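You operate a simulated robot arm through the tools that you are given. There is no shell and no other tool.

Carry out the task below with a simulated robot arm. There is one attempt and no reset: what you move stays moved.

TASK
Pack the control box and the card's book in the large carton.
Fine: first move the box's plug to the white holder; each goes in its own foam well; slide the box and book knobs on the white knob board to green; leave the flaps folded back.

It is judged by the outcome, as a careful person would: the job done as asked, and still so three seconds after it is handed in. It fails if anything else is knocked over, pushed out of place, dropped, spilled or broken.

THE ROBOT
A 7-joint arm with a two-finger parallel gripper, fixed in place. Base frame: the origin is at the foot of the arm, x ahead of it, y to its left, z up; the work surface is at about z = 750. Readings come in mm, rad, newtons and seconds.
With the tool pointing down near the work surface it reaches from about 100 to 680 mm from the base axis. Its first joint turns from -2.496 to 2.496 rad. Payload 3 kg.
Tool frame: the origin (TCP) lies between the finger pads and is the grasp point; the fingertips stand 30 mm ahead of it; z points along the fingers, y is the line along which they close. Largest opening 110 mm; finger width 20, thickness 10; the body of the gripper, 48 by 112 mm, starts 55 mm behind the TCP.
Orientation is that of the tool frame in the base frame, as [roll, pitch, yaw] about the fixed x, y, z axes, in that order (R = Rz(yaw) Ry(pitch) Rx(roll)). With the fingers straight down and closing along the base's y, the tool's x points along the base's -x, its y along +y and its z along -z.

THE INTERFACE
- The arm moves only by the tool drive_tool. Its argument "series" is a list that holds one entry, the list of rows, each a list of 7 numbers: the shift along the base's x, y, z in cm, then the turn, a rotation vector about the base's x, y, z in rad, then the closure, from 0 (fully open) to 1 (shut). In form: [[[tx, ty, tz, wx, wy, wz, claw], ...]]. A call has 1 to 20 rows; each row shifts and turns the commanded pose from where the row before left it. Each row takes 0.2 s and may step no farther than 50 mm and 0.15 rad from the row before; otherwise, or with a gripper value out of range, the whole call is refused. A pose out of reach is approached as far as the arm can. The call stops where the force on the tool passes 90 N (or 10 N more than at its start, if that is more) or the arm is blocked; 0.2 s more then pass. The fingers move at their own pace (about 108 mm/s each) and stop on an object; they squeeze with about 42 N. The grip force told is the motor's: it shows also when the fingers shut on nothing. Time passes only in rows, and 0.2 s behind the last, so rows that do not move let the fingers close. It gives the time, the measured TCP pose, the force on the tool (base axes), the opening and the grip force at its end, in the units of the frame above (readings bear some noise), with the torque about the TCP (base axes, N m) and any sound that the robot's microphone picked up, and new pictures: "pictures" is both (left out), scene, wrist or none.
- Cameras (640 x 400 px; columns grow to the right, rows downward): "scene" is fixed at [398.2, 499.6, 1508.2]; the picture's right is [-0.85, -0.52, 0.00], its down [-0.45, 0.74, -0.49] and it looks along [0.26, -0.42, -0.87] (base axes); focal length 224 px, centre (320, 200). "wrist" rides on the gripper at [72, 17, -103] in the tool frame; the picture's right is [-0.23, 0.97, 0.00], its down [-0.76, -0.18, -0.62] and it looks along [-0.61, -0.14, 0.78] (tool axes); focal length 222 px, centre (320, 200). There is no depth. A picture from a camera that has moved, and an enlarged one, comes with that camera's place and axes in the base frame and with its lens.
- move_column(by): slides the trunk up (or, below 0, down) by that many mm; the arm rides with it, the base frame stays. It gives what a move gives, with no picture.
- enlarge(camera, box): a new picture of the part [left, top, right, bottom] of that camera's present view, enlarged. The clock stands still meanwhile.
- hand_in(): hands the job in; it is judged then, once.

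Places have to be worked out from the pictures, the camera data and where the tool is seen. Open the gripper and draw the arm clear of the work before you hand the job in, unless the task says otherwise.

The tools are called by a JSON object that holds its "fn" and its "kwargs". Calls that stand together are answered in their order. drive_tool: Moves the arm, as the interface text tells. Its arguments: {"type":"object","properties":{"series":{"type":"array","items":{"type":"array","items":{"type":"array","items":{"type":"number"}}}},"pictures":{"type":"string","enum":["both","scene","wrist","none"]}},"required":["series"]} The other tools are called the same way: move_column (by) slides the trunk up or down; enlarge (camera, box) takes an enlarged picture of a part of a camera's view; hand_in () hands the job in.

At the start:

```text
time_s: 0.0
eef_pos: [758.3, 55.8, 1091.0]
orientation: [-3.141, 0.0, -3.141]
wrist_force: [0.0, 0.1, 0.4]
wrist_torque: [-0.02, -0.01, 0.0]
opening: 110.0
grasp_force: 0.1
trunk travel left (down, up): [-825.0, 65.0]
```

scene: 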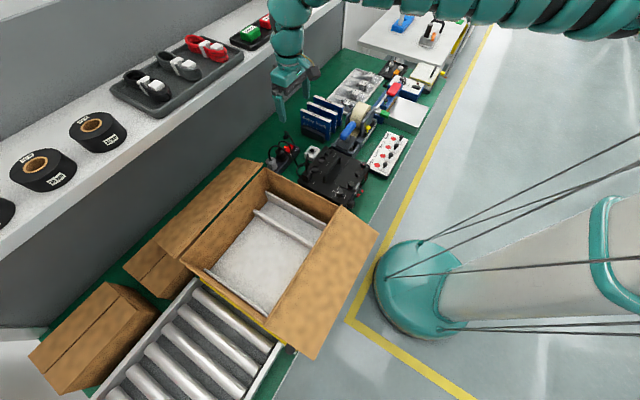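
wrist: 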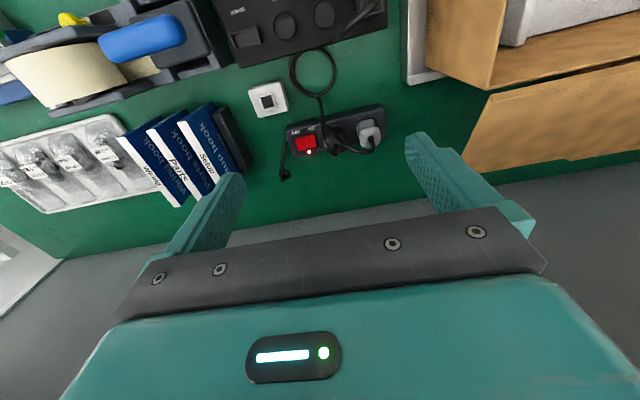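

I'll begin by looking closely at the scene before moving anything: the items on the bench, the carton, and the knob board.

{"fn": "enlarge", "kwargs": {"camera": "scene", "box": [260, 60, 420, 160]}}

{"fn": "enlarge", "kwargs": {"camera": "scene", "box": [250, 120, 410, 220]}}

{"fn": "enlarge", "kwargs": {"camera": "scene", "box": [160, 160, 390, 360]}}

{"fn": "enlarge", "kwargs": {"camera": "wrist", "box": [100, 0, 420, 200]}}

{"fn": "enlarge", "kwargs": {"camera": "scene", "box": [340, 0, 500, 100]}}

```text
4.00 times, centred on (340, 110) of scene
camera zoom: at [398.2, 499.6, 1508.2], right [-0.85, -0.52, 0.0], down [-0.45, 0.74, -0.49], along [0.26, -0.42, -0.87], focal length 897 px, centre (240, 560)
```

zoom: 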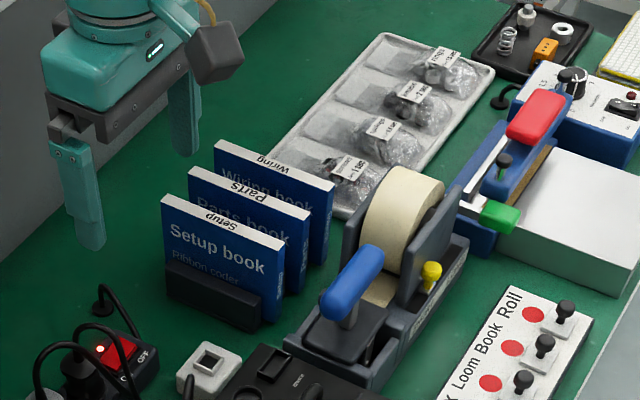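

```text
4.00 times, centred on (330, 170) of scene
camera zoom: at [398.2, 499.6, 1508.2], right [-0.85, -0.52, 0.0], down [-0.45, 0.74, -0.49], along [0.26, -0.42, -0.87], focal length 897 px, centre (280, 320)
```

zoom: 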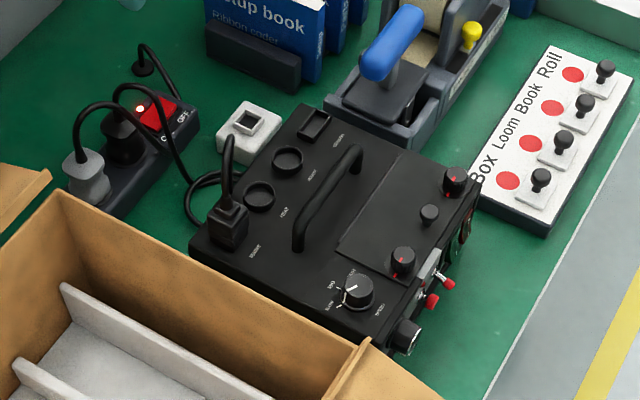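

```text
2.00 times, centred on (275, 260) of scene
camera zoom: at [398.2, 499.6, 1508.2], right [-0.85, -0.52, 0.0], down [-0.45, 0.74, -0.49], along [0.26, -0.42, -0.87], focal length 448 px, centre (410, 80)
```

zoom: 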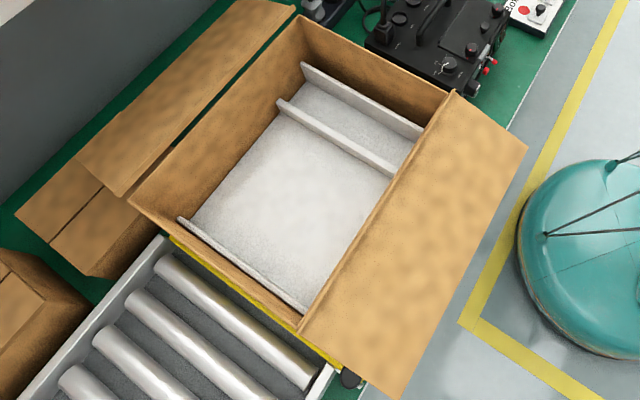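

```text
2.00 times, centred on (260, 100) of wrist
camera zoom: at [685.2, 73.6, 1193.8], right [0.23, 0.97, 0.0], down [0.76, -0.18, 0.62], along [0.61, -0.14, -0.78], focal length 444 px, centre (440, 400)
```

zoom: 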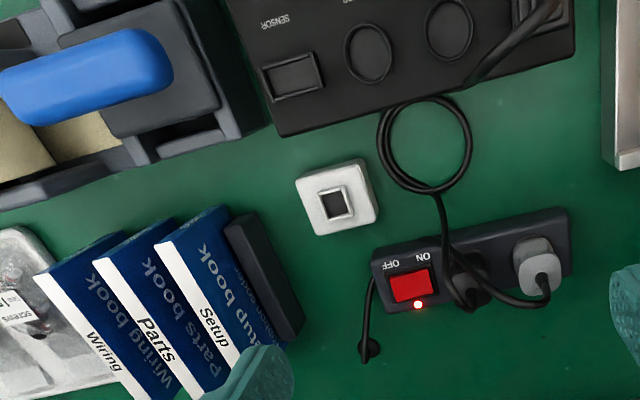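

```text
4.00 times, centred on (420, 50) of scene
camera zoom: at [398.2, 499.6, 1508.2], right [-0.85, -0.52, 0.0], down [-0.45, 0.74, -0.49], along [0.26, -0.42, -0.87], focal length 897 px, centre (-80, 800)
```

zoom: 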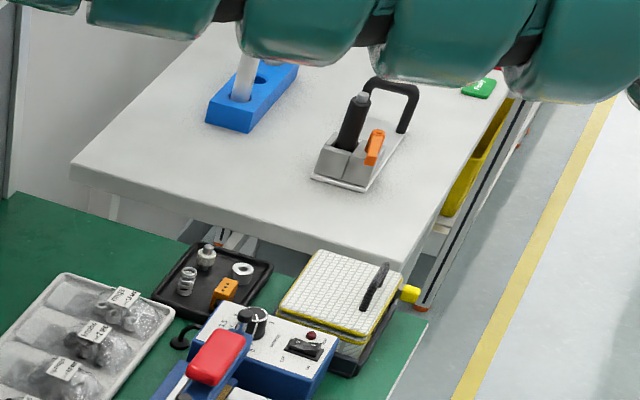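

Next I look closer at the power strip, the cables, the white holder, the knob board and anything that may be "the card".

{"fn": "enlarge", "kwargs": {"camera": "scene", "box": [262, 125, 326, 181]}}

{"fn": "enlarge", "kwargs": {"camera": "wrist", "box": [265, 40, 405, 190]}}

{"fn": "enlarge", "kwargs": {"camera": "scene", "box": [435, 10, 475, 35]}}

{"fn": "enlarge", "kwargs": {"camera": "scene", "box": [360, 125, 416, 185]}}

{"fn": "enlarge", "kwargs": {"camera": "scene", "box": [220, 0, 300, 60]}}

{"fn": "enlarge", "kwargs": {"camera": "scene", "box": [0, 0, 260, 240]}}

```text
7.14 times, centred on (294, 153) of scene
camera zoom: at [398.2, 499.6, 1508.2], right [-0.85, -0.52, 0.0], down [-0.45, 0.74, -0.49], along [0.26, -0.42, -0.87], focal length 1602 px, centre (506, 536)
```

zoom: 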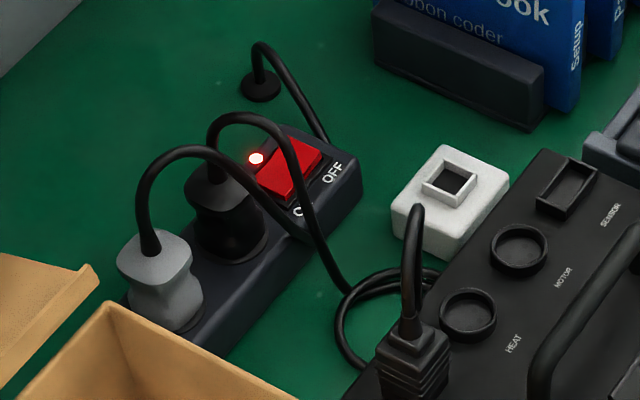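

```text
2.67 times, centred on (335, 115) of wrist
camera zoom: at [685.2, 73.6, 1193.8], right [0.23, 0.97, 0.0], down [0.76, -0.18, 0.62], along [0.61, -0.14, -0.78], focal length 592 px, centre (280, 427)
```

zoom: 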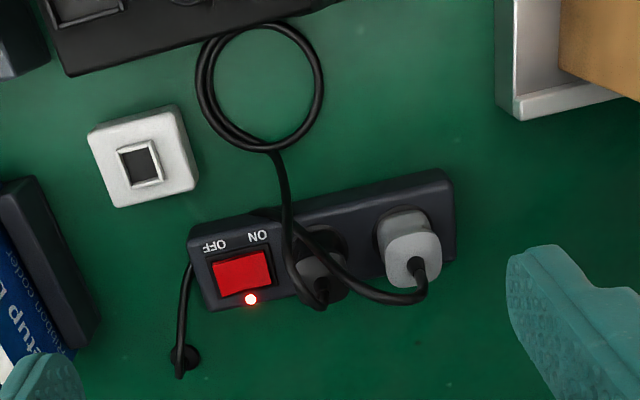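

```text
16.00 times, centred on (455, 22) of scene
camera zoom: at [398.2, 499.6, 1508.2], right [-0.85, -0.52, 0.0], down [-0.45, 0.74, -0.49], along [0.26, -0.42, -0.87], focal length 3588 px, centre (-1840, 3040)
```

zoom: 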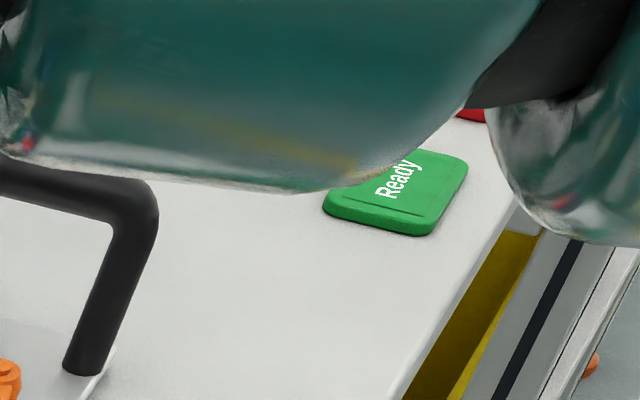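

```text
6.67 times, centred on (388, 155) of scene
camera zoom: at [398.2, 499.6, 1508.2], right [-0.85, -0.52, 0.0], down [-0.45, 0.74, -0.49], along [0.26, -0.42, -0.87], focal length 1495 px, centre (-133, 500)
```

zoom: 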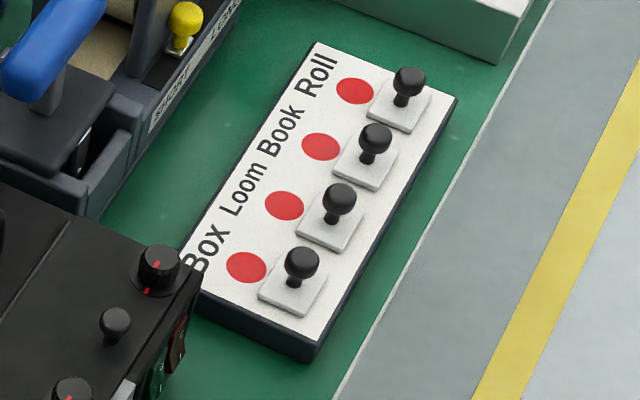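

```text
6.67 times, centred on (260, 30) of scene
camera zoom: at [398.2, 499.6, 1508.2], right [-0.85, -0.52, 0.0], down [-0.45, 0.74, -0.49], along [0.26, -0.42, -0.87], focal length 1495 px, centre (720, 1333)
```

zoom: 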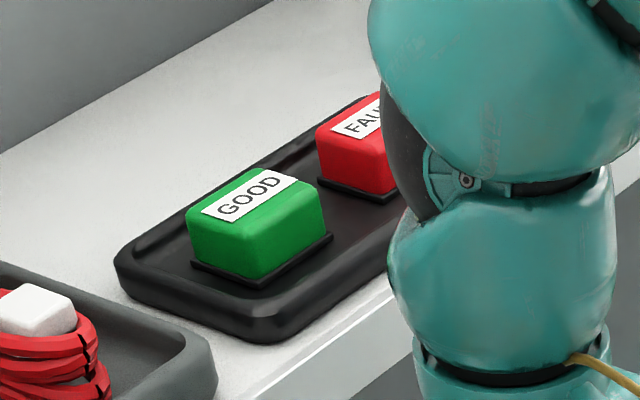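

```text
1.67 times, centred on (130, 120) of scene
camera zoom: at [398.2, 499.6, 1508.2], right [-0.85, -0.52, 0.0], down [-0.45, 0.74, -0.49], along [0.26, -0.42, -0.87], focal length 374 px, centre (637, 333)
```

zoom: 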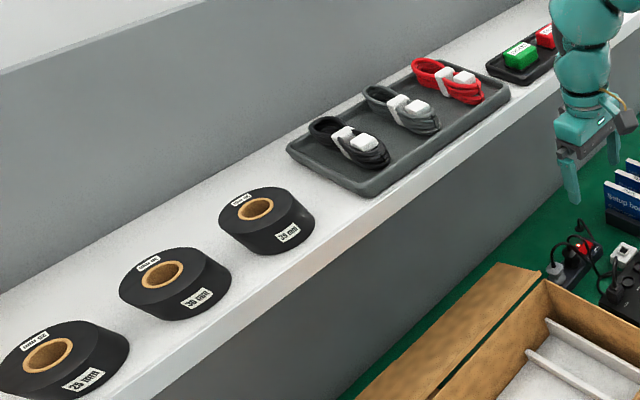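

The card isn't visible yet, so I'll survey with the wrist camera. I'll pull the tool back and up, well clear of everything, to see the bench ahead.

{"fn": "drive_tool", "kwargs": {"series": [[[-4, 0, 2, 0, 0, 0, 0], [-4, 0, 2, 0, 0, 0, 0], [-4, 0, 2, 0, 0, 0, 0], [-4, 0, 2, 0, 0, 0, 0], [-4, 0, 2, 0, 0, 0, 0], [-4, 0, 2, 0, 0, 0, 0], [0, 0, 0, 0, 0, 0, 0]]]}}

```text
time_s: 1.6
eef_pos: [669.8, 55.9, 1134.5]
orientation: [3.141, 0.002, 3.141]
wrist_force: [0.6, -0.8, 0.1]
wrist_torque: [-0.02, 0.01, 0.01]
opening: 109.9
grasp_force: 0.1
out of reach, approached as far as the arm can: row 3, 4, 5, 6
trunk travel left (down, up): [-825.0, 65.0]
camera wrist: at [596.1, 72.6, 1237.7], right [0.23, 0.97, 0.0], down [0.76, -0.18, 0.62], along [0.61, -0.14, -0.78], focal length 222 px, centre (320, 200)
```

scene: 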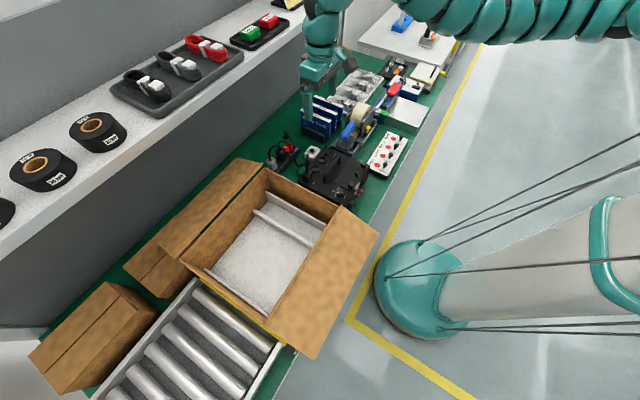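
wrist: 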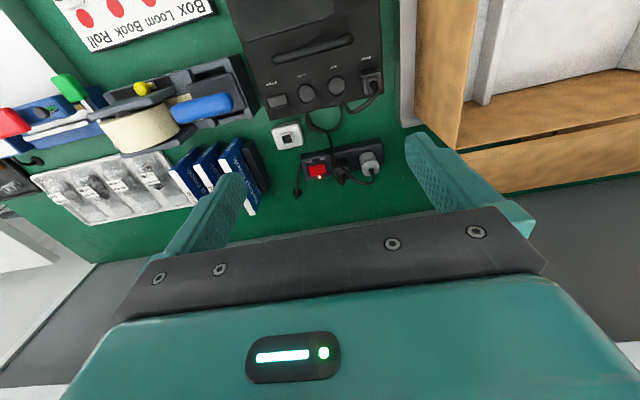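

Something new appeared on the shelf at the top of the scene view (near column 290, row 3); I enlarge that and the wrist view of the bench.

{"fn": "enlarge", "kwargs": {"camera": "scene", "box": [230, 0, 310, 50]}}

{"fn": "enlarge", "kwargs": {"camera": "wrist", "box": [0, 0, 240, 240]}}

{"fn": "enlarge", "kwargs": {"camera": "wrist", "box": [220, 0, 420, 210]}}

{"fn": "enlarge", "kwargs": {"camera": "scene", "box": [340, 0, 480, 110]}}

```text
8.00 times, centred on (270, 25) of scene
camera zoom: at [398.2, 499.6, 1508.2], right [-0.85, -0.52, 0.0], down [-0.45, 0.74, -0.49], along [0.26, -0.42, -0.87], focal length 1794 px, centre (720, 1600)
```

zoom: 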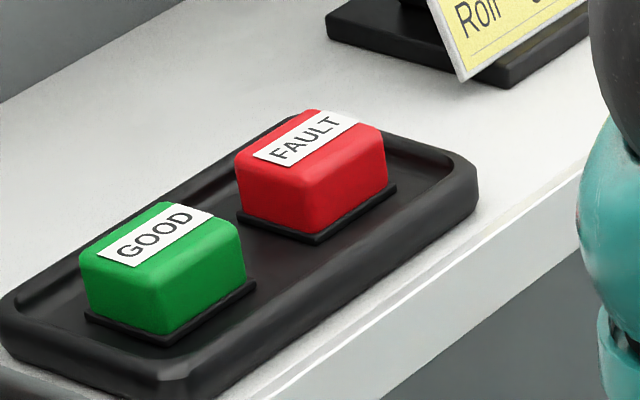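

```text
1.67 times, centred on (120, 120) of wrist
camera zoom: at [596.1, 72.6, 1237.7], right [0.23, 0.97, 0.0], down [0.76, -0.18, 0.62], along [0.61, -0.14, -0.78], focal length 370 px, centre (653, 333)
```

zoom: 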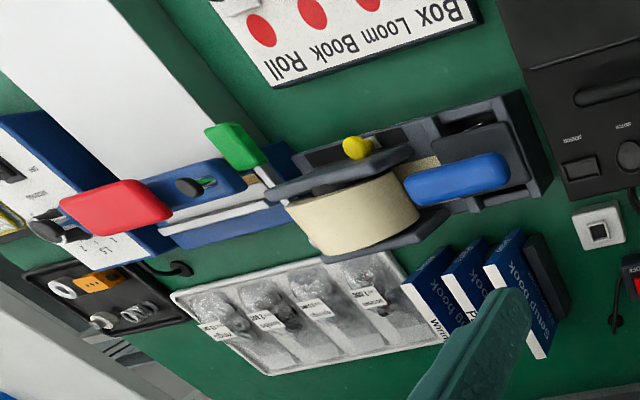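

```text
1.90 times, centred on (320, 105) of wrist
camera zoom: at [596.1, 72.6, 1237.7], right [0.23, 0.97, 0.0], down [0.76, -0.18, 0.62], along [0.61, -0.14, -0.78], focal length 423 px, centre (320, 381)
```

zoom: 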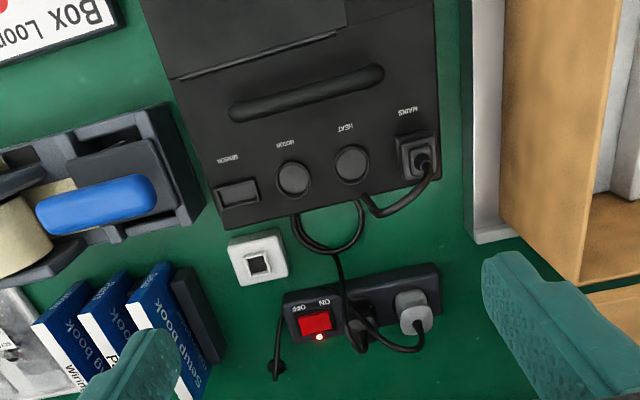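

```text
3.64 times, centred on (410, 55) of scene
camera zoom: at [398.2, 499.6, 1508.2], right [-0.85, -0.52, 0.0], down [-0.45, 0.74, -0.49], along [0.26, -0.42, -0.87], focal length 816 px, centre (-7, 727)
```

zoom: 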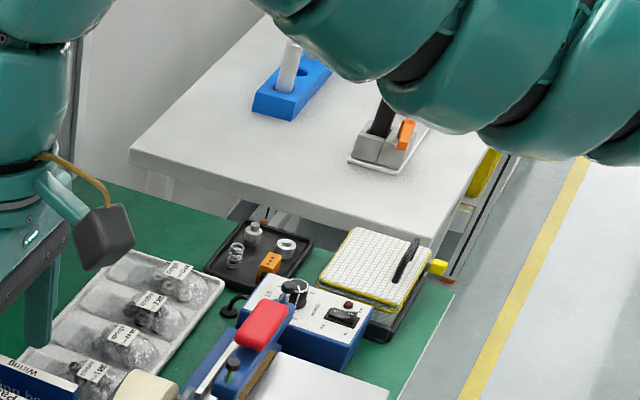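

A yellow card in a stand stands on the shelf at roughly (1130, -490, 1090). I'll swing the tool to the right and tilt the wrist camera up to read it.

{"fn": "drive_tool", "kwargs": {"series": [[[0, -4.5, -0.5, 0, -0.09, -0.03, 0], [0, -4.5, -0.5, 0, -0.09, -0.03, 0], [0, -4.5, -0.5, 0, -0.09, -0.03, 0], [0, -4.5, -0.5, 0, -0.09, -0.03, 0], [0, -4.5, -0.5, 0, -0.09, -0.03, 0], [0, -4.5, -0.5, 0, -0.09, -0.03, 0], [0, -4.5, -0.5, 0, -0.09, -0.03, 0], [0, 0, 0, 0, 0, 0, 0]]]}}

```text
time_s: 3.4
eef_pos: [697.7, -213.8, 1100.2]
orientation: [3.083, 0.564, 2.935]
wrist_force: [-0.2, 0.0, 0.2]
wrist_torque: [-0.01, -0.01, -0.01]
opening: 109.8
grasp_force: 0.1
out of reach, approached as far as the arm can: row 1, 2
trunk travel left (down, up): [-825.0, 65.0]
camera wrist: at [584.9, -178.5, 1149.6], right [0.36, 0.92, 0.17], down [0.27, -0.28, 0.92], along [0.89, -0.29, -0.35], focal length 222 px, centre (320, 200)
```

scene: 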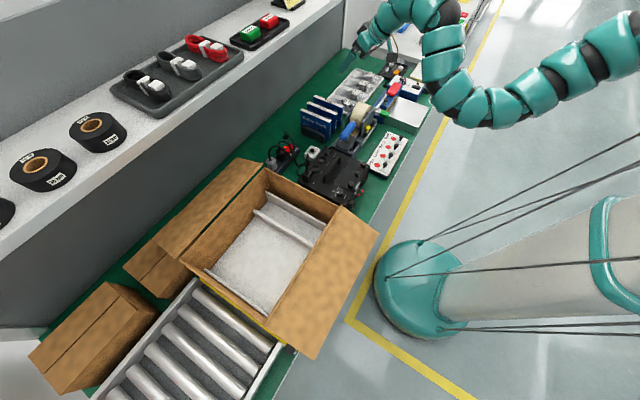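
wrist: 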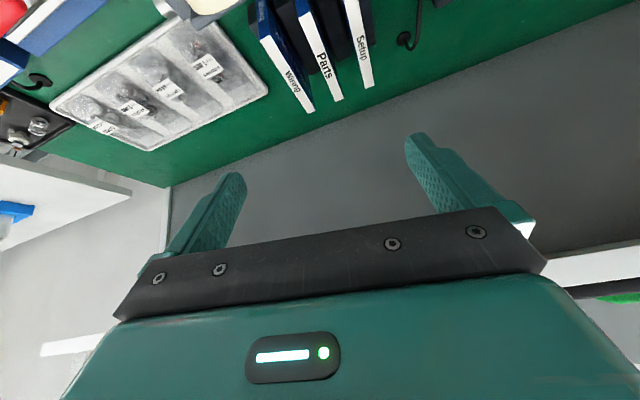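

The shelf edge with the green block shows at the lower right, so I need to tilt further up and turn a bit more to bring the card between the fingers.

{"fn": "drive_tool", "kwargs": {"series": [[[0, 0, 0, 0, -0.12, -0.03, 0], [0, 0, 0, 0, -0.12, -0.03, 0], [0, 0, 0, 0, -0.12, -0.03, 0], [0, 0, 0, 0, -0.12, -0.03, 0], [0, 0, 0, 0, 0, 0, 0]]], "pictures": "wrist"}}

```text
time_s: 4.6
eef_pos: [697.2, -213.6, 1100.2]
orientation: [2.845, 1.011, 2.637]
wrist_force: [-0.2, 0.1, -1.0]
wrist_torque: [0.01, -0.01, 0.02]
opening: 109.8
grasp_force: 0.1
trunk travel left (down, up): [-825.0, 65.0]
camera wrist: at [578.5, -164.3, 1093.0], right [0.34, 0.87, 0.34], down [-0.22, -0.28, 0.93], along [0.91, -0.4, 0.1], focal length 222 px, centre (320, 200)
```

wrist: 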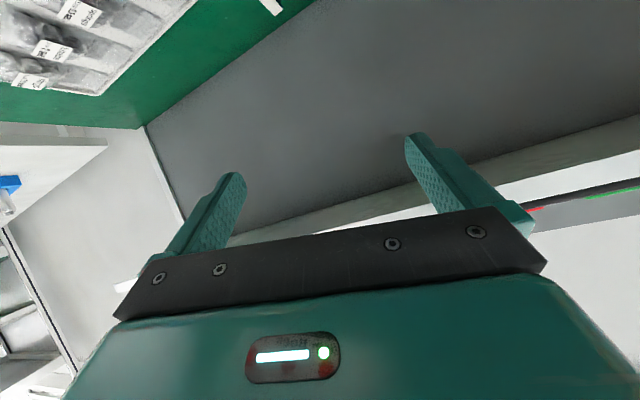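

The shelf is higher than I thought (top about z = 1190, its front edge near x = 850), so the camera must go higher. I'll raise the trunk by 65 mm.

{"fn": "move_column", "kwargs": {"by": 65}}

```text
time_s: 5.6
eef_pos: [695.7, -213.4, 1165.4]
orientation: [2.846, 1.011, 2.638]
wrist_force: [0.4, -0.1, 0.0]
wrist_torque: [0.01, 0.0, 0.04]
opening: 109.9
grasp_force: 0.0
trunk travel left (down, up): [-890.0, 0.0]
```

Now I raise the tool further and pull it back from the shelf edge.

{"fn": "drive_tool", "kwargs": {"series": [[[-2, 0, 3, 0, 0, 0, 0], [-2, 0, 3, 0, 0, 0, 0], [-2, 0, 3, 0, 0, 0, 0], [-2, 0, 3, 0, 0, 0, 0], [0, 0, 0, 0, 0, 0, 0]]]}}

```text
time_s: 6.8
eef_pos: [663.2, -219.7, 1247.8]
orientation: [2.845, 1.012, 2.639]
wrist_force: [0.8, 0.7, 0.3]
wrist_torque: [-0.01, -0.02, 0.0]
opening: 109.9
grasp_force: 0.0
out of reach, approached as far as the arm can: row 2, 3, 4
trunk travel left (down, up): [-890.0, 0.0]
camera wrist: at [545.5, -170.5, 1241.2], right [0.34, 0.87, 0.34], down [-0.22, -0.28, 0.93], along [0.91, -0.4, 0.09], focal length 222 px, centre (320, 200)
```

scene: 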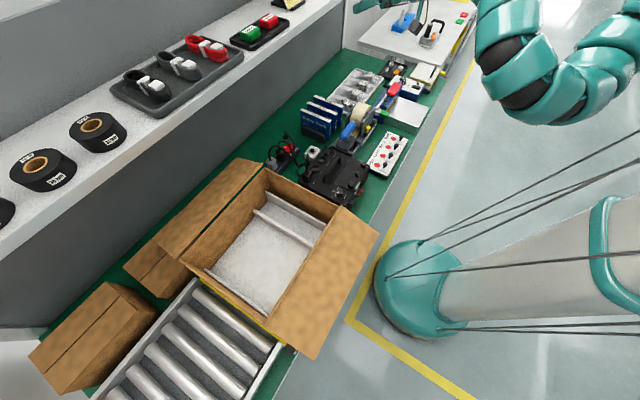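
wrist: 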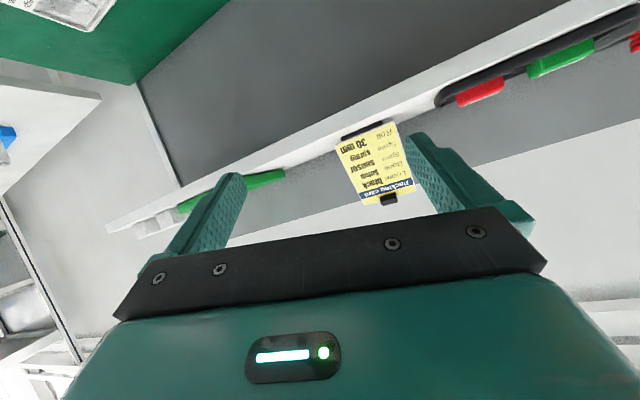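

The card ("Packing card") is now seen between the fingers, upside down. I enlarge it to read the book's line.

{"fn": "enlarge", "kwargs": {"camera": "wrist", "box": [325, 110, 425, 210]}}

{"fn": "enlarge", "kwargs": {"camera": "scene", "box": [256, 165, 326, 215]}}

{"fn": "enlarge", "kwargs": {"camera": "scene", "box": [260, 85, 420, 215]}}

```text
4.00 times, centred on (375, 160) of wrist
camera zoom: at [545.5, -170.5, 1241.2], right [0.34, 0.87, 0.34], down [-0.22, -0.28, 0.93], along [0.91, -0.4, 0.09], focal length 888 px, centre (100, 360)
```

zoom: 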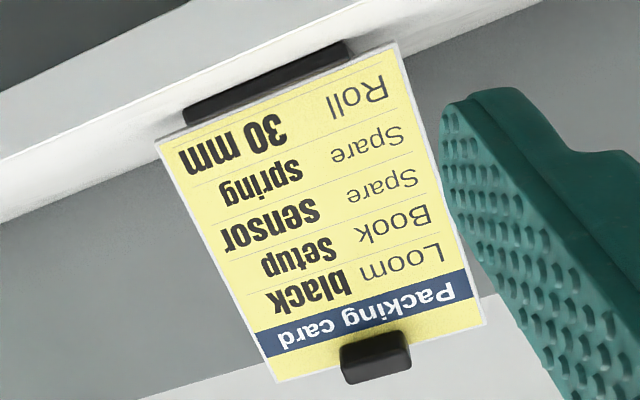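

```text
8.00 times, centred on (291, 190) of scene
camera zoom: at [398.2, 499.6, 1508.2], right [-0.85, -0.52, 0.0], down [-0.45, 0.74, -0.49], along [0.26, -0.42, -0.87], focal length 1794 px, centre (552, 280)
```

zoom: 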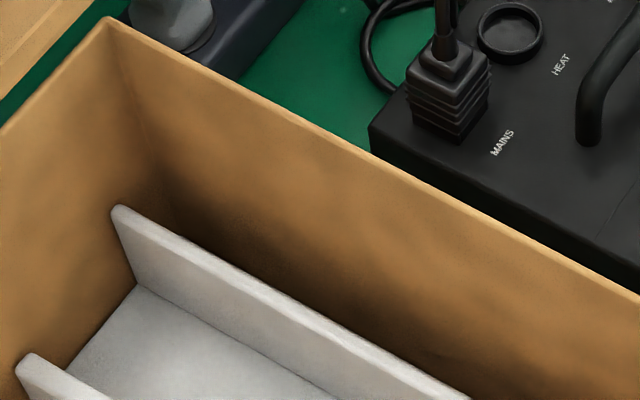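

```text
3.08 times, centred on (340, 150) of scene
camera zoom: at [398.2, 499.6, 1508.2], right [-0.85, -0.52, 0.0], down [-0.45, 0.74, -0.49], along [0.26, -0.42, -0.87], focal length 690 px, centre (258, 354)
```

zoom: 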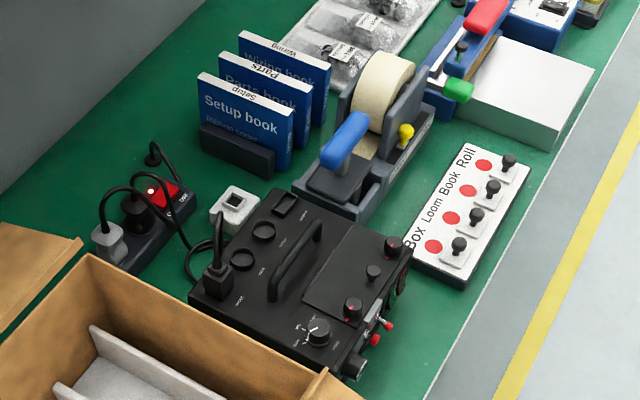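

The card reads Book: **setup**, so the Setup book it is. I now go back to tool-down while returning toward the centre, to inspect the cables, the carton and the knob board up close.

{"fn": "drive_tool", "kwargs": {"series": [[[0, 2.5, -1, 0, 0.12, 0.03, 0], [0, 2.5, -1, 0, 0.12, 0.03, 0], [0, 2.5, -1, 0, 0.12, 0.03, 0], [0, 2.5, -1, 0, 0.12, 0.03, 0], [0, 2.5, -1, 0, 0.09, 0.03, 0], [0, 2.5, -1, 0, 0.09, 0.03, 0], [0, 2.5, -1, 0, 0.09, 0.03, 0], [0, 2.5, -1, 0, 0.09, 0.03, 0], [0, 2.5, -1, 0, 0.09, 0.03, 0], [0, 2.5, -1, 0, 0.09, 0.03, 0], [0, 0, 0, 0, 0, 0, 0]]], "pictures": "none"}}

{"fn": "move_column", "kwargs": {"by": -150}}

```text
time_s: 9.2
eef_pos: [668.2, 34.6, 1140.0]
orientation: [3.141, 0.02, 3.133]
wrist_force: [0.0, -0.1, 0.1]
wrist_torque: [0.03, -0.02, 0.0]
opening: 110.5
grasp_force: 0.0
out of reach, approached as far as the arm can: row 9
trunk travel left (down, up): [-890.0, 0.0]
```

```text
time_s: 11.0
eef_pos: [669.7, 34.5, 990.0]
orientation: [-3.141, 0.023, 3.135]
wrist_force: [0.2, 0.5, 0.2]
wrist_torque: [-0.02, 0.01, 0.0]
opening: 110.3
grasp_force: 0.0
trunk travel left (down, up): [-740.0, 150.0]
```

Lowered to z = 990, tool nearly vertical. I trim the small tilt and take pictures here.

{"fn": "drive_tool", "kwargs": {"series": [[[0, 0, 0, 0, 0.023, 0.006, 0], [0, 0, 0, 0, 0, 0, 0]]]}}

{"fn": "enlarge", "kwargs": {"camera": "wrist", "box": [240, 20, 440, 220]}}

```text
time_s: 11.6
eef_pos: [668.9, 35.3, 991.1]
orientation: [3.141, 0.001, 3.141]
wrist_force: [0.7, -0.2, 0.3]
wrist_torque: [-0.01, 0.02, 0.01]
opening: 109.9
grasp_force: 0.0
trunk travel left (down, up): [-740.0, 150.0]
camera wrist: at [596.4, 52.1, 1093.5], right [0.23, 0.97, 0.0], down [0.76, -0.18, 0.62], along [0.61, -0.14, -0.78], focal length 222 px, centre (320, 200)
```

scene: 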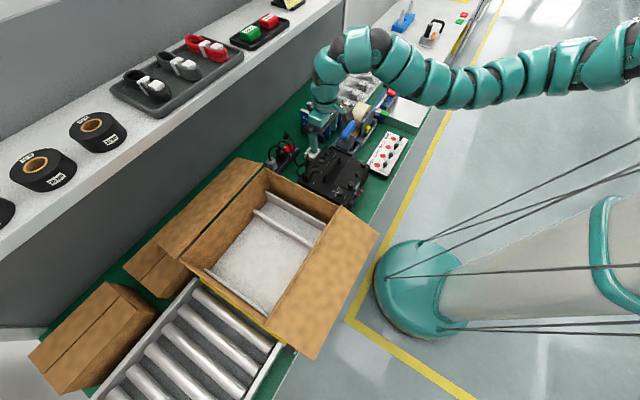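
wrist: 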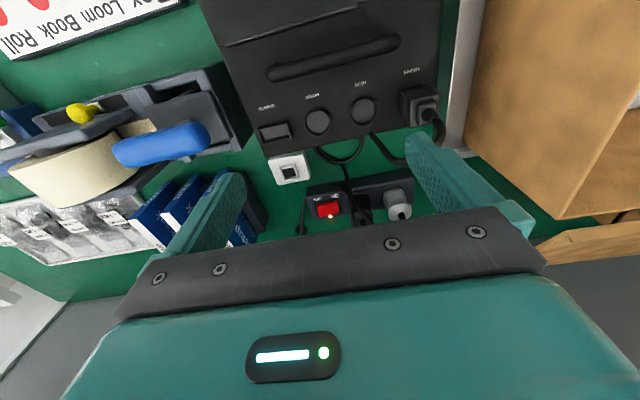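

```text
2.00 times, centred on (340, 120) of wrist
camera zoom: at [596.4, 52.1, 1093.5], right [0.23, 0.97, 0.0], down [0.76, -0.18, 0.62], along [0.61, -0.14, -0.78], focal length 444 px, centre (280, 360)
```

zoom: 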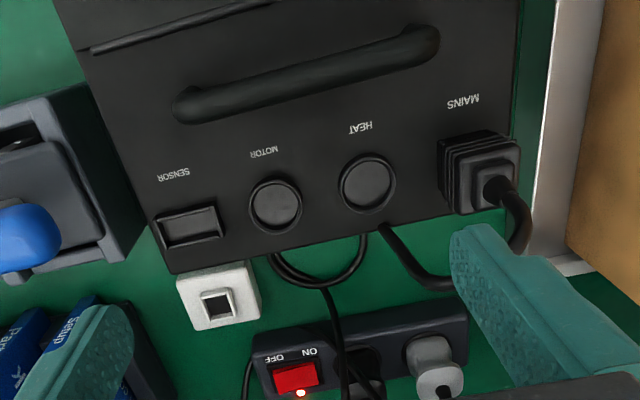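

I see the box's mains lead plugged into its top (MAINS, about (679,128,880)), and the white holder with its square opening about (769,-39,780). Next I raise and move over to look into the carton.

{"fn": "move_column", "kwargs": {"by": 100}}

{"fn": "drive_tool", "kwargs": {"series": [[[-1, 4.5, 0, 0, 0, 0, 0], [-1, 4.5, 0, 0, 0, 0, 0], [-1, 4.5, 0, 0, 0, 0, 0], [-1, 4.5, 0, 0, 0, 0, 0], [-1, 4.5, 0, 0, 0, 0, 0], [-1, 4.5, 0, 0, 0, 0, 0], [-1, 4.5, 0, 0, 0, 0, 0], [0, 4.5, 0, 0, 0, 0, 0], [0, 0, 0, 0, 0, 0, 0]]]}}

```text
time_s: 12.9
eef_pos: [669.4, 35.0, 1091.1]
orientation: [-3.141, 0.0, 3.139]
wrist_force: [0.4, -0.8, -0.4]
wrist_torque: [0.0, 0.03, 0.01]
opening: 110.1
grasp_force: 0.1
trunk travel left (down, up): [-840.0, 50.0]
```

```text
time_s: 14.9
eef_pos: [584.2, 331.2, 1092.1]
orientation: [-3.141, -0.002, 3.14]
wrist_force: [-0.5, -0.5, 0.6]
wrist_torque: [0.0, -0.01, 0.02]
opening: 110.1
grasp_force: 0.1
out of reach, approached as far as the arm can: row 7, 8
trunk travel left (down, up): [-840.0, 50.0]
camera wrist: at [511.5, 347.9, 1195.2], right [0.23, 0.97, 0.0], down [0.76, -0.18, 0.62], along [0.61, -0.14, -0.78], focal length 222 px, centre (320, 200)
```

scene: 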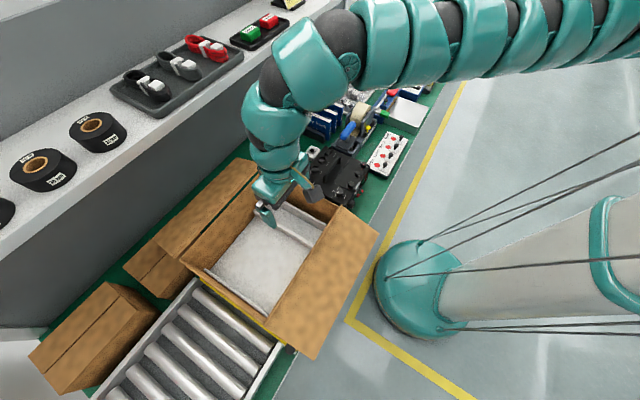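
wrist: 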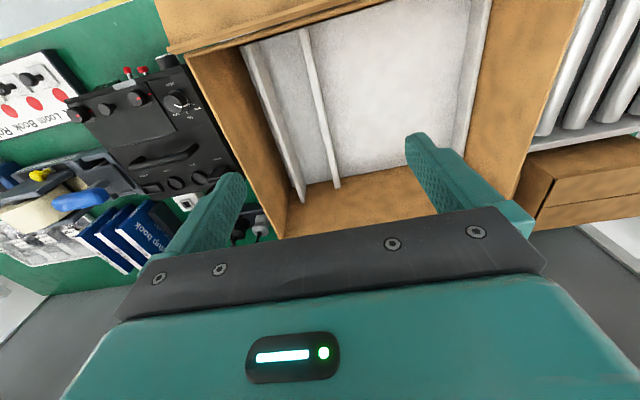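

The carton's interior is in view: I enlarge it to measure the walls, the foam ridges and the wells.

{"fn": "enlarge", "kwargs": {"camera": "wrist", "box": [150, 0, 550, 250]}}

{"fn": "enlarge", "kwargs": {"camera": "wrist", "box": [0, 20, 260, 220]}}

```text
1.60 times, centred on (350, 125) of wrist
camera zoom: at [511.5, 347.9, 1195.2], right [0.23, 0.97, 0.0], down [0.76, -0.18, 0.62], along [0.61, -0.14, -0.78], focal length 355 px, centre (272, 320)
```

zoom: 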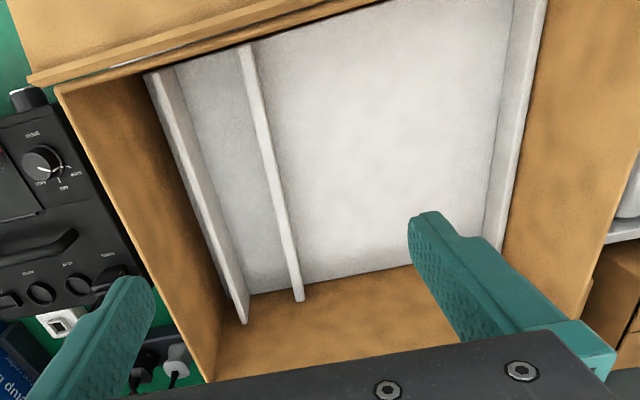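

```text
2.00 times, centred on (130, 120) of wrist
camera zoom: at [511.5, 347.9, 1195.2], right [0.23, 0.97, 0.0], down [0.76, -0.18, 0.62], along [0.61, -0.14, -0.78], focal length 444 px, centre (700, 360)
```

zoom: 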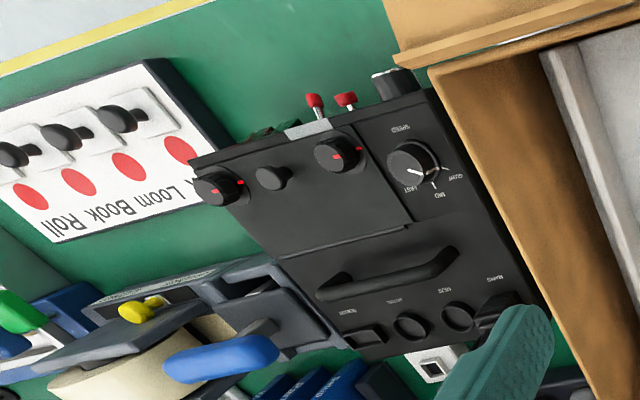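

Estimated: carton rim z≈948, x 503–773, y 217–559; ridges near y≈253 (taller) and y≈322. I need to see the gap by the near wall, so I shift the camera to look straight down along that wall.

{"fn": "drive_tool", "kwargs": {"series": [[[0, -4.5, 0, 0, 0, 0, 0], [0, -4.5, 0, 0, 0, 0, 0], [0, -2, 0, 0, 0, 0, 0], [0, 0, 0, 0, 0, 0, 0]]], "pictures": "wrist"}}

{"fn": "enlarge", "kwargs": {"camera": "wrist", "box": [260, 0, 580, 200]}}

```text
time_s: 15.9
eef_pos: [581.9, 223.8, 1093.4]
orientation: [-3.14, -0.001, -3.14]
wrist_force: [-0.7, 1.1, 0.5]
wrist_torque: [-0.05, 0.01, 0.02]
opening: 110.0
grasp_force: 0.1
trunk travel left (down, up): [-840.0, 50.0]
camera wrist: at [509.1, 240.2, 1195.8], right [0.23, 0.97, 0.0], down [0.76, -0.18, 0.62], along [0.61, -0.14, -0.78], focal length 222 px, centre (320, 200)
```

wrist: 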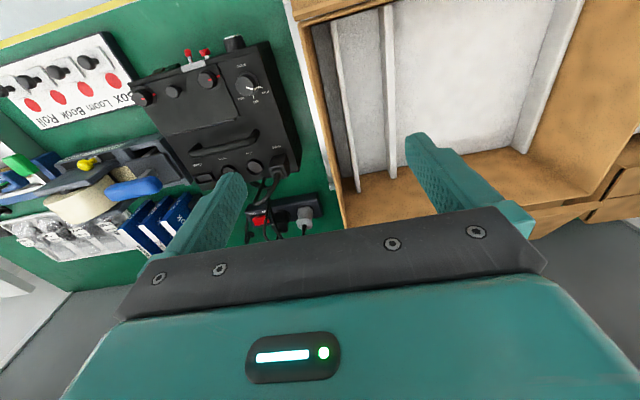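

```text
2.00 times, centred on (420, 100) of wrist
camera zoom: at [509.1, 240.2, 1195.8], right [0.23, 0.97, 0.0], down [0.76, -0.18, 0.62], along [0.61, -0.14, -0.78], focal length 444 px, centre (120, 400)
```

zoom: 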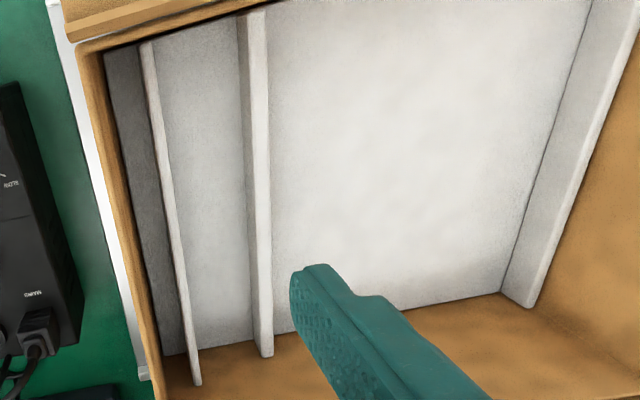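

The carton has three wells: a ~20 mm slot between the near wall and the tall ridge (looks book-sized), a ~60 mm middle one, and the big one (~215 mm) for the box. I need the book's thickness to be sure, so I go look at the books.

{"fn": "drive_tool", "kwargs": {"series": [[[0.5, -4.5, -1, 0, 0, 0, 0], [0.5, -4.5, -1, 0, 0, 0, 0], [0.5, -4.5, -1, 0, 0, 0, 0], [0.5, -4.5, -1, 0, 0, 0, 0], [0.5, -4.5, -1, 0, 0, 0, 0], [0.5, -4.5, -1, 0, 0, 0, 0], [0.5, -4.5, -1, 0, 0, 0, 0], [0.5, -4.5, -1, 0, 0, 0, 0], [0, 0, -1, 0, 0, 0, 0], [0, 0, 0, 0, 0, 0, 0]]]}}

{"fn": "enlarge", "kwargs": {"camera": "wrist", "box": [160, 100, 360, 225]}}

{"fn": "enlarge", "kwargs": {"camera": "scene", "box": [292, 85, 356, 145]}}

```text
time_s: 18.1
eef_pos: [670.4, -115.4, 981.0]
orientation: [3.141, -0.001, -3.14]
wrist_force: [0.2, 0.1, 0.8]
wrist_torque: [0.02, 0.0, -0.01]
opening: 110.0
grasp_force: 0.1
out of reach, approached as far as the arm can: row 1, 2, 3, 4, 5, 6
trunk travel left (down, up): [-840.0, 50.0]
camera wrist: at [597.5, -98.5, 1085.1], right [0.23, 0.97, 0.0], down [0.76, -0.18, 0.62], along [0.61, -0.14, -0.78], focal length 222 px, centre (320, 200)
```

scene: 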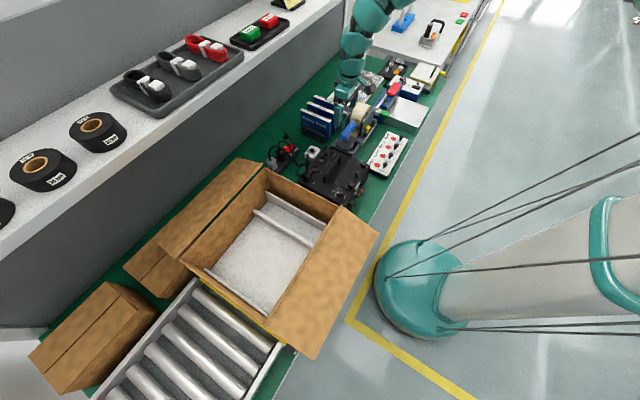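
wrist: 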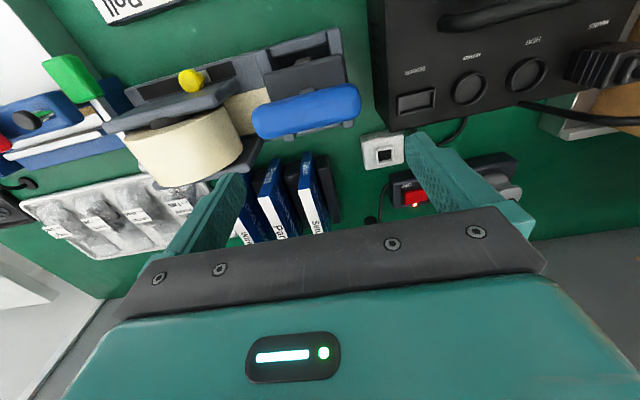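

```text
3.20 times, centred on (260, 162) of wrist
camera zoom: at [597.5, -98.5, 1085.1], right [0.23, 0.97, 0.0], down [0.76, -0.18, 0.62], along [0.61, -0.14, -0.78], focal length 711 px, centre (512, 320)
```

zoom: 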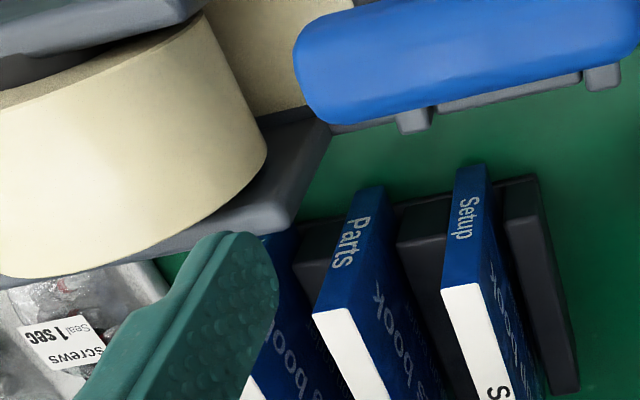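

```text
6.67 times, centred on (324, 115) of scene
camera zoom: at [398.2, 499.6, 1508.2], right [-0.85, -0.52, 0.0], down [-0.45, 0.74, -0.49], along [0.26, -0.42, -0.87], focal length 1495 px, centre (293, 767)
```

zoom: 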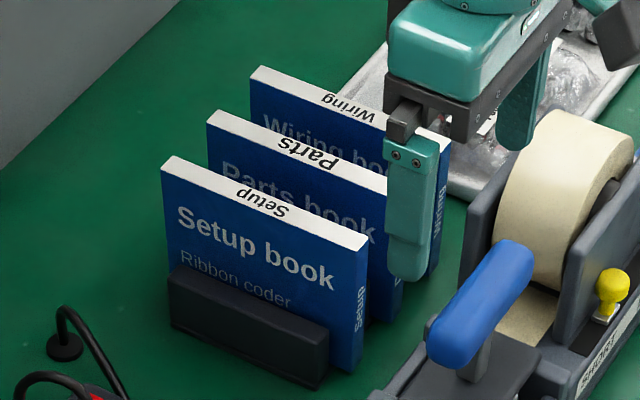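

The Setup book is about 16 mm thick, 144 mm long and stands with its top at z≈879, centre line y≈-150; so it belongs in the ~20 mm slot. Now I check how far the arm reaches outwards near the strip/holder, first moving to a clear place.

{"fn": "drive_tool", "kwargs": {"series": [[[0.3, 4.5, 0.2, 0, 0, 0, 0], [0.3, 4.5, 0.2, 0, 0, 0, 0], [0.3, 3.5, 0.2, 0, 0, 0, 0], [4, 0, 0, 0, 0, 0, 0], [4, 0, 0, 0, 0, 0, 0], [0, 0, 0, 0, 0, 0, 0]]], "pictures": "none"}}

{"fn": "move_column", "kwargs": {"by": -60}}

{"fn": "drive_tool", "kwargs": {"series": [[[3, 0, 0, 0, 0, 0, 0], [3, 0, 0, 0, 0, 0, 0], [3, 0, 0, 0, 0, 0, 0], [0, 0, 0, 0, 0, 0, 0]]]}}

```text
time_s: 19.5
eef_pos: [759.3, 7.0, 988.6]
orientation: [3.139, -0.002, 3.139]
wrist_force: [0.8, -0.4, 1.2]
wrist_torque: [0.02, -0.02, 0.0]
opening: 110.0
grasp_force: 0.1
trunk travel left (down, up): [-840.0, 50.0]
```

```text
time_s: 20.5
eef_pos: [758.4, 10.3, 929.3]
orientation: [3.14, -0.001, 3.141]
wrist_force: [-1.1, -0.3, 0.2]
wrist_torque: [-0.02, 0.0, -0.02]
opening: 110.1
grasp_force: 0.1
trunk travel left (down, up): [-780.0, 110.0]
```

```text
time_s: 21.5
eef_pos: [764.6, 6.5, 941.6]
orientation: [3.14, 0.002, 3.14]
wrist_force: [-0.3, -0.3, -0.3]
wrist_torque: [0.02, 0.01, -0.03]
opening: 110.1
grasp_force: 0.0
out of reach, approached as far as the arm can: row 1, 2, 3
trunk travel left (down, up): [-780.0, 110.0]
camera wrist: at [690.8, 23.1, 1044.7], right [0.23, 0.97, 0.0], down [0.76, -0.18, 0.62], along [0.61, -0.14, -0.78], focal length 222 px, centre (320, 200)
```

scene: 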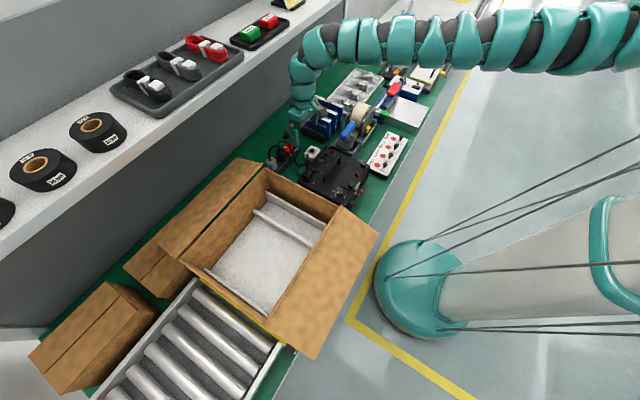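
wrist: 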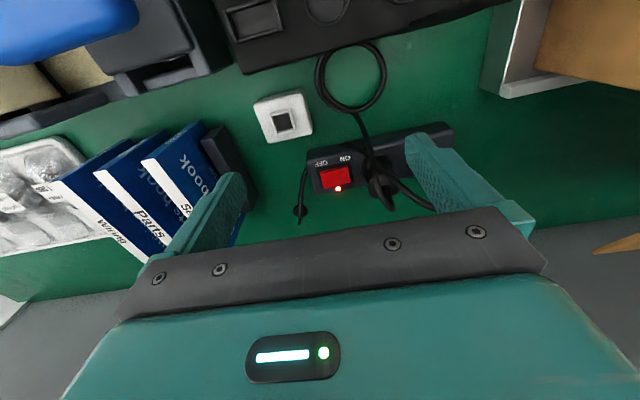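

From the reach data I estimate the tool-down envelope as a sphere of ~788 mm about a point that moves with the trunk, so the trunk height matters. Now I move above the box to look closely at its MAINS plug and handle.

{"fn": "drive_tool", "kwargs": {"series": [[[-2, 0.5, 3, 0, 0, 0, 0], [-3, 2, 3, 0, 0, 0, 0], [-3, 3, 0, 0, 0, 0, 0], [-3, 3, 0, 0, 0, 0, 0], [-3, 3, 0, 0, 0, 0, 0], [0, 0, 0, 0, 0, 0, 0]]]}}

{"fn": "enlarge", "kwargs": {"camera": "wrist", "box": [220, 20, 420, 170]}}

```text
time_s: 22.9
eef_pos: [621.9, 117.4, 1003.3]
orientation: [3.14, -0.002, 3.139]
wrist_force: [-0.3, -0.1, 0.0]
wrist_torque: [0.02, 0.02, -0.01]
opening: 110.1
grasp_force: 0.2
trunk travel left (down, up): [-780.0, 110.0]
camera wrist: at [549.0, 134.4, 1105.1], right [0.23, 0.97, 0.0], down [0.76, -0.18, 0.62], along [0.61, -0.14, -0.78], focal length 222 px, centre (320, 200)
```

scene: 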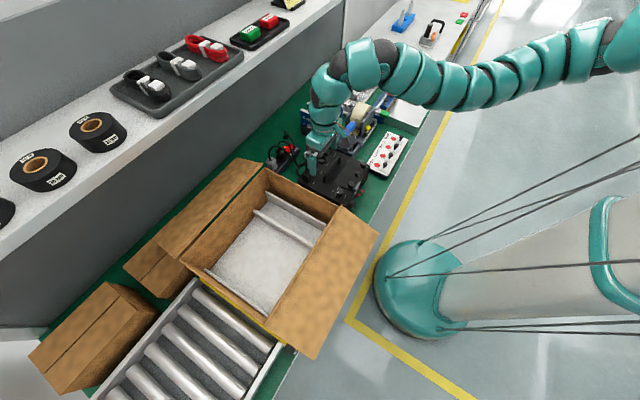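
wrist: 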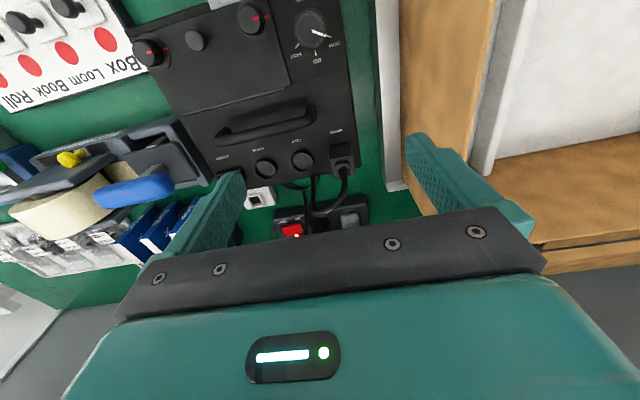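

```text
2.67 times, centred on (320, 95) of wrist
camera zoom: at [549.0, 134.4, 1105.1], right [0.23, 0.97, 0.0], down [0.76, -0.18, 0.62], along [0.61, -0.14, -0.78], focal length 592 px, centre (320, 480)
```

zoom: 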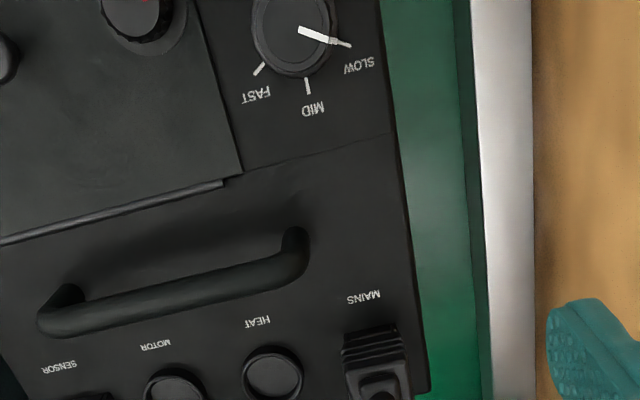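

The box handle runs along y at x≈622, y 6…109, top z≈875; box about 193×196 mm. I enlarge the plug and the holder from here.

{"fn": "enlarge", "kwargs": {"camera": "wrist", "box": [300, 130, 380, 210]}}

{"fn": "enlarge", "kwargs": {"camera": "scene", "box": [290, 135, 330, 190]}}

{"fn": "enlarge", "kwargs": {"camera": "wrist", "box": [240, 170, 330, 250]}}

```text
5.00 times, centred on (340, 170) of wrist
camera zoom: at [549.0, 134.4, 1105.1], right [0.23, 0.97, 0.0], down [0.76, -0.18, 0.62], along [0.61, -0.14, -0.78], focal length 1111 px, centre (220, 350)
```

zoom: 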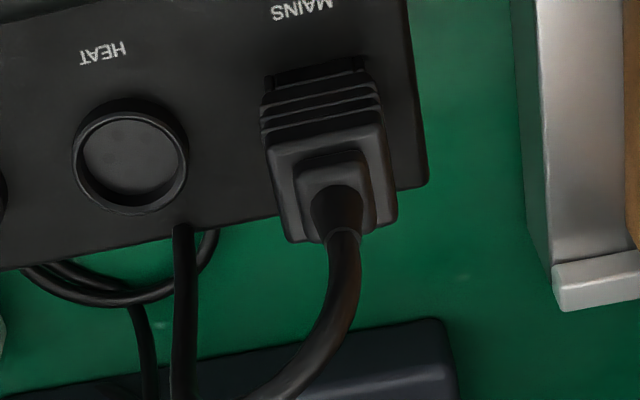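

```text
7.27 times, centred on (310, 162) of scene
camera zoom: at [398.2, 499.6, 1508.2], right [-0.85, -0.52, 0.0], down [-0.45, 0.74, -0.49], along [0.26, -0.42, -0.87], focal length 1631 px, centre (393, 473)
```

zoom: 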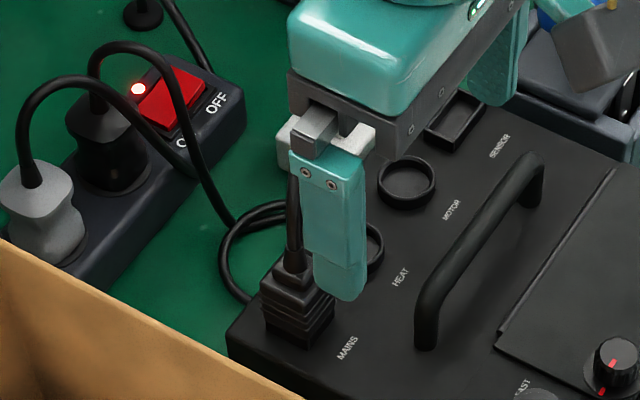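

```text
5.00 times, centred on (285, 210) of wrist
camera zoom: at [549.0, 134.4, 1105.1], right [0.23, 0.97, 0.0], down [0.76, -0.18, 0.62], along [0.61, -0.14, -0.78], focal length 1111 px, centre (495, 150)
```

zoom: 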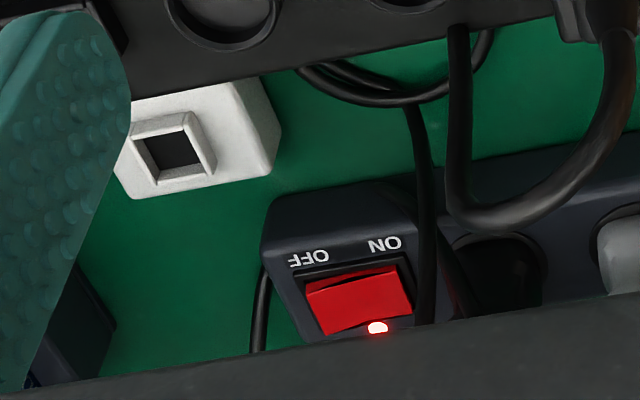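

I enlarge further on the plug in the scene view and on the holder to fix their exact places.

{"fn": "enlarge", "kwargs": {"camera": "scene", "box": [296, 166, 316, 186]}}

{"fn": "enlarge", "kwargs": {"camera": "wrist", "box": [325, 148, 365, 188]}}

```text
16.00 times, centred on (306, 176) of scene
camera zoom: at [398.2, 499.6, 1508.2], right [-0.85, -0.52, 0.0], down [-0.45, 0.74, -0.49], along [0.26, -0.42, -0.87], focal length 3588 px, centre (544, 584)
```

zoom: 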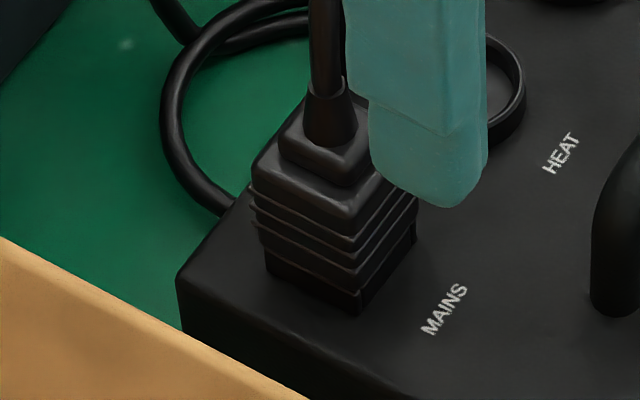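

```text
10.00 times, centred on (345, 168) of wrist
camera zoom: at [549.0, 134.4, 1105.1], right [0.23, 0.97, 0.0], down [0.76, -0.18, 0.62], along [0.61, -0.14, -0.78], focal length 2221 px, centre (70, 520)
```

zoom: 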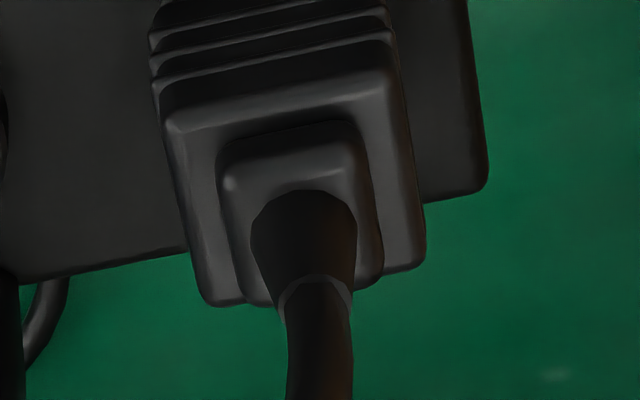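

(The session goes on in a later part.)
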